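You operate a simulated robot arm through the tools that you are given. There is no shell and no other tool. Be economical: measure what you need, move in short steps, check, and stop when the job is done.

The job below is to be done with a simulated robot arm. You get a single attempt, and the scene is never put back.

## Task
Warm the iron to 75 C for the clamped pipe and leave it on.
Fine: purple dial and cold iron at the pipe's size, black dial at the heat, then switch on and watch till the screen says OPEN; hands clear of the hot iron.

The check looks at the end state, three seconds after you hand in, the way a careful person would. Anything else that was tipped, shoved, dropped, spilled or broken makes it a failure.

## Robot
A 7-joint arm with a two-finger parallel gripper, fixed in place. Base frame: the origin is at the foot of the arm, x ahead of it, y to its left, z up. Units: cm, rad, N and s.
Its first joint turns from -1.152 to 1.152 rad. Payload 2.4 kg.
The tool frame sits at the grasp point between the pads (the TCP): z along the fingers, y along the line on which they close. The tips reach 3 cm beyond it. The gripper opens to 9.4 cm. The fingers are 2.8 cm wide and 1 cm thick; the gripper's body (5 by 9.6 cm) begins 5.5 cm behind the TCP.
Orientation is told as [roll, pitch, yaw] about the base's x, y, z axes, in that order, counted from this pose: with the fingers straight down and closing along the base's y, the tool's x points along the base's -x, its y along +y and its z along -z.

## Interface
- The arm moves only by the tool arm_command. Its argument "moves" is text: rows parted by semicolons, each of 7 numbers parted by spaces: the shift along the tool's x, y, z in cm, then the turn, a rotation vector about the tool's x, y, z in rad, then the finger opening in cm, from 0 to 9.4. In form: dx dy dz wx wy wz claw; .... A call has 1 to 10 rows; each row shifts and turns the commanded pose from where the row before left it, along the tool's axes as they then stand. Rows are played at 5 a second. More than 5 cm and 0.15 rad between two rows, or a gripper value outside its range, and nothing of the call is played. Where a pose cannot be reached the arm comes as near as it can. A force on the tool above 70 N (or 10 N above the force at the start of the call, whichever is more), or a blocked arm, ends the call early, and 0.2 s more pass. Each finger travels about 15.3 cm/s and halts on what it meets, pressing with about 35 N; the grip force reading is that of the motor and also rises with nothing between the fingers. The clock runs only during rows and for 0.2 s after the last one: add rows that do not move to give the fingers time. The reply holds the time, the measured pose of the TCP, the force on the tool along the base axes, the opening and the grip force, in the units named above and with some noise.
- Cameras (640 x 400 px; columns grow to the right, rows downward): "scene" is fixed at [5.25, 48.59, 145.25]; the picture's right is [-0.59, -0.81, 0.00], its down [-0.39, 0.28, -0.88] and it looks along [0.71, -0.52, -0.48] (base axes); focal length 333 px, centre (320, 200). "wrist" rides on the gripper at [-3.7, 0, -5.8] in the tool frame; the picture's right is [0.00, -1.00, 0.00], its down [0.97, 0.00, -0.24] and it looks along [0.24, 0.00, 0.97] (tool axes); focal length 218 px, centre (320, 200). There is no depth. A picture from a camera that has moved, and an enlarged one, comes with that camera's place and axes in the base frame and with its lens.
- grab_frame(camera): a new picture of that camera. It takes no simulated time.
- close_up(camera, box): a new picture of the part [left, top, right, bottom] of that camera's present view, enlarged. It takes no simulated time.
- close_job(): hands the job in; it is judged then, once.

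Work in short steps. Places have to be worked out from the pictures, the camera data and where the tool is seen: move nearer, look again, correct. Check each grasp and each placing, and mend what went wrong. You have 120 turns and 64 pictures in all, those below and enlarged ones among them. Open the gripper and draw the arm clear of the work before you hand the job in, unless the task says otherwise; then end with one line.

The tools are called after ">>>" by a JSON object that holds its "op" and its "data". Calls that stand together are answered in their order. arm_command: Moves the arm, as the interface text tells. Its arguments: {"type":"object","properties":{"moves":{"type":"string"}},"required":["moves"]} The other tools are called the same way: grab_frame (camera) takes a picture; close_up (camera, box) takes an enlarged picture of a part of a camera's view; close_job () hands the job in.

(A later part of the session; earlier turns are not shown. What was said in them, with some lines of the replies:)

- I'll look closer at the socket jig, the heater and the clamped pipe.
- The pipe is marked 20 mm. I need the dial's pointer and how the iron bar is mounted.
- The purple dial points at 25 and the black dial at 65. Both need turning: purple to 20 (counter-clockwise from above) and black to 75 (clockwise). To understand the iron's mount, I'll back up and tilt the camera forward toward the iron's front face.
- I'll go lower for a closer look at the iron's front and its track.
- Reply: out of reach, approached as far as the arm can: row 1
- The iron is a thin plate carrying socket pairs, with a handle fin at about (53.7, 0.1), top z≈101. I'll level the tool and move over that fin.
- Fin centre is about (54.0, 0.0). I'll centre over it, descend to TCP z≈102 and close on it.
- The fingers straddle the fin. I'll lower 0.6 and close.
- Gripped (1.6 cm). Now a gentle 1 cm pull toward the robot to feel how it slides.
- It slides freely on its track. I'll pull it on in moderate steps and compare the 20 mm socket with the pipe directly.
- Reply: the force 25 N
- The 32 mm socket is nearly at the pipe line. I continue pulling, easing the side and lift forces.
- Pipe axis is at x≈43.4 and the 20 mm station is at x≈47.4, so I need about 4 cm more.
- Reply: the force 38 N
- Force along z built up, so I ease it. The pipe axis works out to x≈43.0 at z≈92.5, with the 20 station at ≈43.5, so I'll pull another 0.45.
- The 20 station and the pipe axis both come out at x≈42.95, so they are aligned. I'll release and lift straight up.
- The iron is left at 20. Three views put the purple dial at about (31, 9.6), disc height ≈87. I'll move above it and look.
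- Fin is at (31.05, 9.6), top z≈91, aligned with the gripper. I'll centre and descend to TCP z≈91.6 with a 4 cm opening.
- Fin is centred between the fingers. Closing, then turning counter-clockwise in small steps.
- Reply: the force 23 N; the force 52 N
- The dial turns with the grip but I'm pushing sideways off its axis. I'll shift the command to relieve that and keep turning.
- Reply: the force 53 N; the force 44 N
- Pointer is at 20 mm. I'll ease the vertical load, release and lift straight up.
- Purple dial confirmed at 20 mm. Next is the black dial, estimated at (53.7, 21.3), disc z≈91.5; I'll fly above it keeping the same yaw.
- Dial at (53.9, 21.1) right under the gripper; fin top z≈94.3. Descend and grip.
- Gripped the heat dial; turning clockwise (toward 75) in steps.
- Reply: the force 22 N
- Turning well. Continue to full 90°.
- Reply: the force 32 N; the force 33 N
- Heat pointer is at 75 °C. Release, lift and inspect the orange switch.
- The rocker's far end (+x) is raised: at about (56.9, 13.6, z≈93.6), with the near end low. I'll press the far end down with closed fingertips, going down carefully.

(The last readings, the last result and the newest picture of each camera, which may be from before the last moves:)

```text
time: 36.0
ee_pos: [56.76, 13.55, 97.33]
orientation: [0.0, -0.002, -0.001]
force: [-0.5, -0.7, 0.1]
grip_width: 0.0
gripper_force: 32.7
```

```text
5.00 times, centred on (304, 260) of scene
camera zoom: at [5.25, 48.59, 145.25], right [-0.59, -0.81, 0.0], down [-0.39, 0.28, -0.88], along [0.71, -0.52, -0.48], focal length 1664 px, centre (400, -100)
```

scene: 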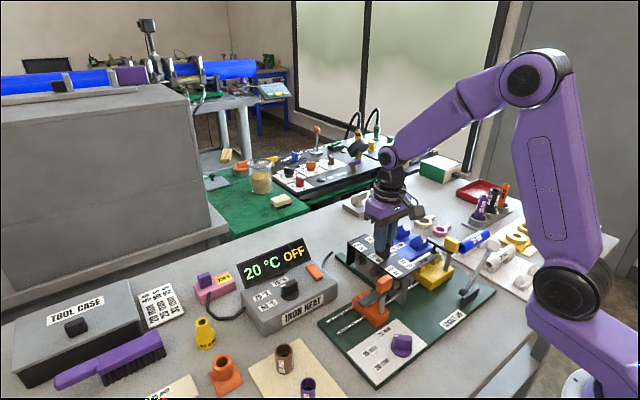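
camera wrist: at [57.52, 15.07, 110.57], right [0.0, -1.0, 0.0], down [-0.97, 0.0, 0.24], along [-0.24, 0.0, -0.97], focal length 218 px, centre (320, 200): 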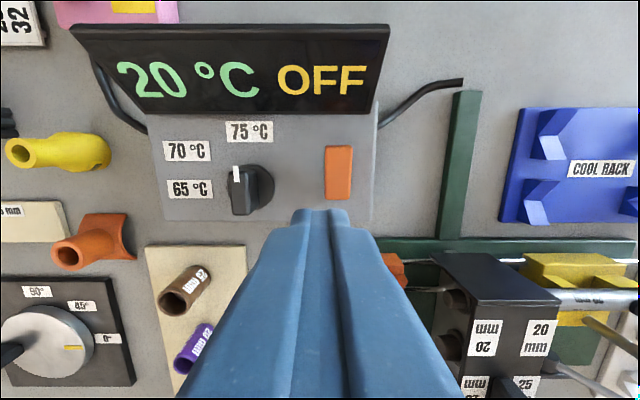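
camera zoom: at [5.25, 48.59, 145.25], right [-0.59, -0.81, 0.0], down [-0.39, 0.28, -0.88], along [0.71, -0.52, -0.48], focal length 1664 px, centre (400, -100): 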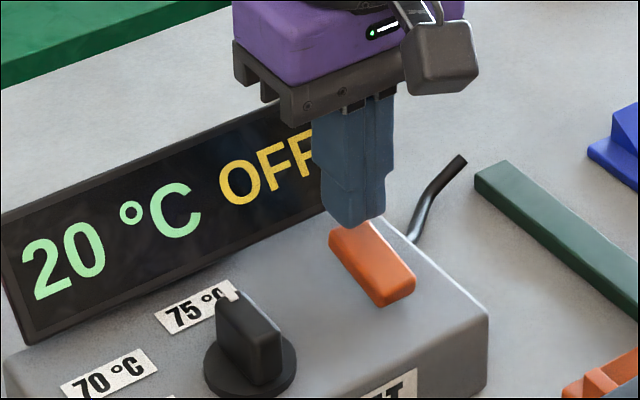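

Tips are right above the raised end. Pressing in small steps.

>>> {"op": "arm_command", "data": {"moves": "0 0 0.6 0 0 0 0; 0 0 0.5 0 0 0 0; 0 0 0.4 0 0 0 0; 0 0 0.4 0 0 0 0; 0 0 0 0 0 0 0"}}

>>> {"op": "close_up", "data": {"camera": "scene", "box": [240, 220, 368, 300]}}

```text
time: 37.2
ee_pos: [56.93, 13.62, 96.01]
orientation: [0.003, -0.019, 0.0]
force: [-3.4, -5.6, 58.9]
grip_width: 0.02
gripper_force: 32.8
```

```text
5.00 times, centred on (304, 260) of scene
camera zoom: at [5.13, 48.55, 145.27], right [-0.59, -0.81, 0.0], down [-0.39, 0.28, -0.88], along [0.71, -0.52, -0.48], focal length 1664 px, centre (400, -100)
```

zoom: 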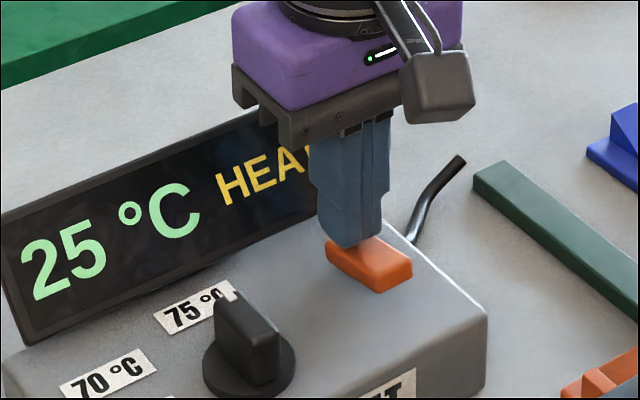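

It switched: HEAT, 25 °C. Lifting straight up and drawing back clear.

>>> {"op": "arm_command", "data": {"moves": "0 0 -1.5 0 0 0 0; 0 0 -3 0 0 0 0; 0 0 -4 0 0 0 0; 0 0 -4 0 0 0 4; 0 0 -4 0 0 0 6; 2 1 -3 0 0 0 6; 3 0 0 0 0 0 6; 3 0 0 0 0 0 6; 0 0 0 0 0 0 6; 0 0 0 0 0 0 6"}}

>>> {"op": "grab_frame", "data": {"camera": "wrist"}}

>>> {"op": "close_up", "data": {"camera": "scene", "box": [230, 210, 470, 360]}}

```text
time: 39.4
ee_pos: [48.63, 14.54, 114.9]
orientation: [0.0, -0.003, 0.0]
force: [0.2, -0.4, -0.2]
grip_width: 6.0
gripper_force: 0.2
```

```text
16 pictures are left
camera wrist: at [52.25, 14.7, 120.58], right [0.0, -1.0, 0.0], down [-0.97, 0.0, 0.24], along [-0.24, 0.0, -0.97], focal length 218 px, centre (320, 200)
```

wrist: 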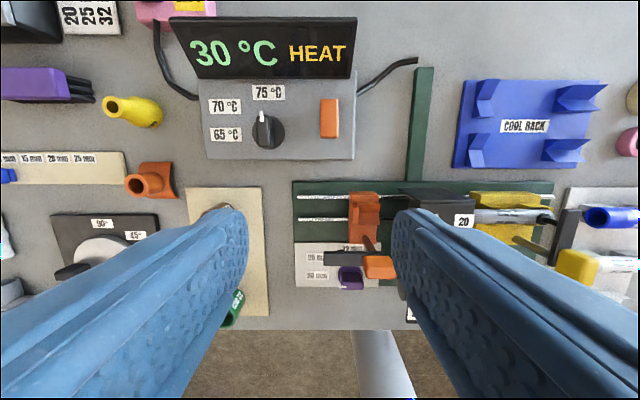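

```text
2.67 times, centred on (350, 285) of scene
camera zoom: at [5.25, 48.59, 145.25], right [-0.59, -0.81, 0.0], down [-0.39, 0.28, -0.88], along [0.71, -0.52, -0.48], focal length 887 px, centre (240, -27)
```

zoom: 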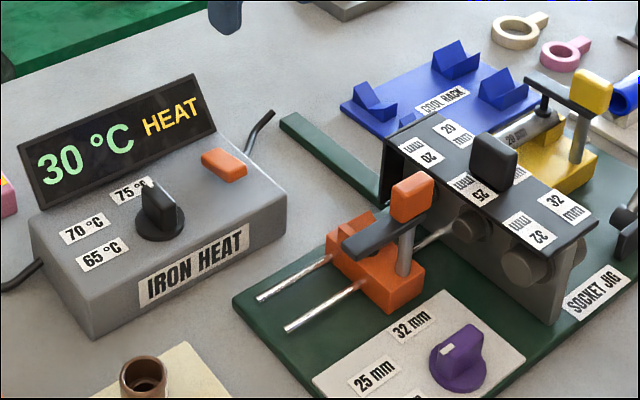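

Heating at about 2.5 °C/s. I'll draw the arm a bit higher and wait with still rows.

>>> {"op": "arm_command", "data": {"moves": "2 -2 -2 0 0 0 9; 2 -2 -2 0 0 0 9; 0 0 0 0 0 0 9; 0 0 0 0 0 0 9; 0 0 0 0 0 0 9; 0 0 0 0 0 0 9; 0 0 0 0 0 0 9; 0 0 0 0 0 0 9; 0 0 0 0 0 0 9; 0 0 0 0 0 0 9"}}

>>> {"op": "arm_command", "data": {"moves": "0 0 0 0 0 0 9; 0 0 0 0 0 0 9; 0 0 0 0 0 0 9; 0 0 0 0 0 0 9; 0 0 0 0 0 0 9; 0 0 0 0 0 0 9; 0 0 0 0 0 0 9; 0 0 0 0 0 0 9; 0 0 0 0 0 0 9; 0 0 0 0 0 0 9"}}

>>> {"op": "arm_command", "data": {"moves": "0 0 0 0 0 0 9; 0 0 0 0 0 0 9; 0 0 0 0 0 0 9; 0 0 0 0 0 0 9; 0 0 0 0 0 0 9; 0 0 0 0 0 0 9; 0 0 0 0 0 0 9; 0 0 0 0 0 0 9; 0 0 0 0 0 0 9; 0 0 0 0 0 0 9"}}

>>> {"op": "arm_command", "data": {"moves": "0 0 0 0 0 0 9; 0 0 0 0 0 0 9; 0 0 0 0 0 0 9; 0 0 0 0 0 0 9; 0 0 0 0 0 0 9; 0 0 0 0 0 0 9; 0 0 0 0 0 0 9; 0 0 0 0 0 0 9; 0 0 0 0 0 0 9; 0 0 0 0 0 0 9"}}

>>> {"op": "grab_frame", "data": {"camera": "wrist"}}

```text
time: 41.6
ee_pos: [44.66, 10.6, 118.94]
orientation: [0.0, -0.001, -0.001]
force: [0.2, -0.2, 0.0]
grip_width: 8.99
gripper_force: 0.0
```

```text
time: 43.8
ee_pos: [44.62, 10.6, 118.87]
orientation: [0.0, -0.002, 0.0]
force: [0.4, 1.3, 0.2]
grip_width: 9.01
gripper_force: 0.0
```

```text
time: 46.0
ee_pos: [44.67, 10.7, 118.85]
orientation: [0.0, -0.003, 0.0]
force: [0.0, 0.3, 0.6]
grip_width: 9.01
gripper_force: 0.1
```

```text
time: 48.2
ee_pos: [44.73, 10.52, 118.88]
orientation: [0.001, -0.004, 0.001]
force: [0.6, 0.8, -0.9]
grip_width: 9.02
gripper_force: 0.0
```

```text
14 pictures are left
camera wrist: at [48.3, 10.75, 124.59], right [0.0, -1.0, 0.0], down [-0.97, 0.0, 0.24], along [-0.24, 0.0, -0.97], focal length 218 px, centre (320, 200)
```

wrist: 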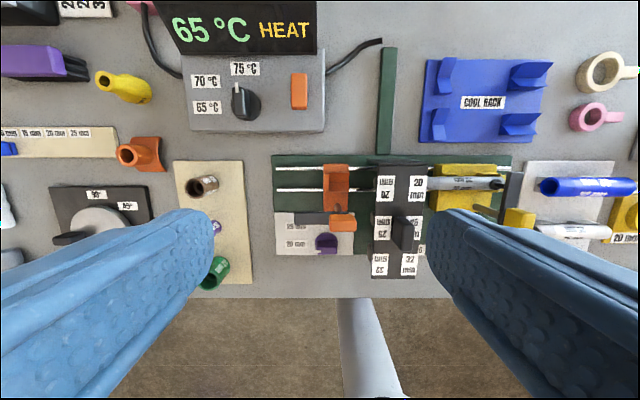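

65 °C and heating; I'll wait on.

>>> {"op": "arm_command", "data": {"moves": "0 0 0 0 0 0 9; 0 0 0 0 0 0 9; 0 0 0 0 0 0 9; 0 0 0 0 0 0 9; 0 0 0 0 0 0 9; 0 0 0 0 0 0 9; 0 0 0 0 0 0 9; 0 0 0 0 0 0 9; 0 0 0 0 0 0 9; 0 0 0 0 0 0 9"}}

>>> {"op": "arm_command", "data": {"moves": "0 0 0 0 0 0 9; 0 0 0 0 0 0 9; 0 0 0 0 0 0 9; 0 0 0 0 0 0 9; 0 0 0 0 0 0 9; 0 0 0 0 0 0 9; 0 0 0 0 0 0 9; 0 0 0 0 0 0 9; 0 0 0 0 0 0 9; 0 0 0 0 0 0 9"}}

>>> {"op": "grab_frame", "data": {"camera": "wrist"}}

```text
time: 50.4
ee_pos: [44.64, 10.72, 118.9]
orientation: [0.002, -0.002, 0.0]
force: [0.2, -0.5, -1.3]
grip_width: 8.97
gripper_force: 0.1
```

```text
time: 52.6
ee_pos: [44.67, 10.63, 118.87]
orientation: [0.0, -0.002, 0.0]
force: [0.5, -0.3, 0.3]
grip_width: 9.0
gripper_force: 0.2
```

```text
13 pictures are left
camera wrist: at [48.3, 10.75, 124.59], right [0.0, -1.0, 0.0], down [-0.97, 0.0, 0.24], along [-0.24, 0.0, -0.97], focal length 218 px, centre (320, 200)
```

wrist: 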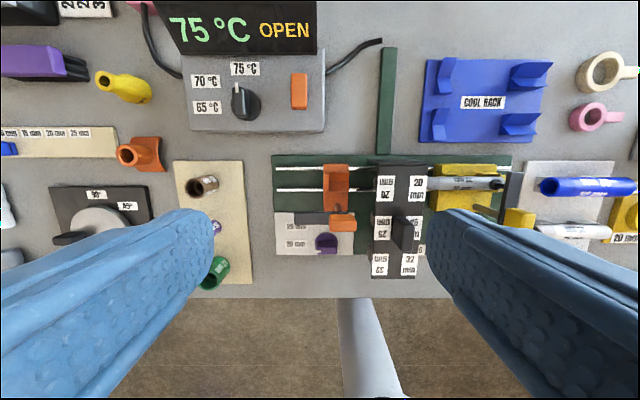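

The screen reads 75 °C OPEN and the 20 station still lines up with the pipe (both x≈43.0). One last scene check.

>>> {"op": "grab_frame", "data": {"camera": "scene"}}

```text
12 pictures are left
```

scene: 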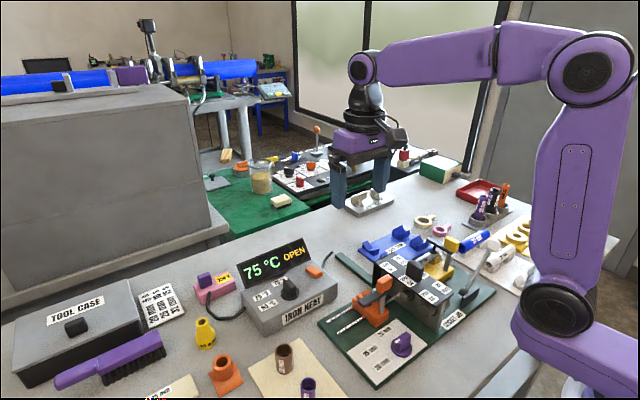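

Nothing else has been disturbed and the arm is clear, so I'm handing in.

>>> {"op": "close_job", "data": {}}

```text
The job is handed in.
```

The iron is on and its screen reads 75 °C OPEN; the iron and the purple dial are both set to the clamped 20 mm pipe, and the arm is drawn clear.
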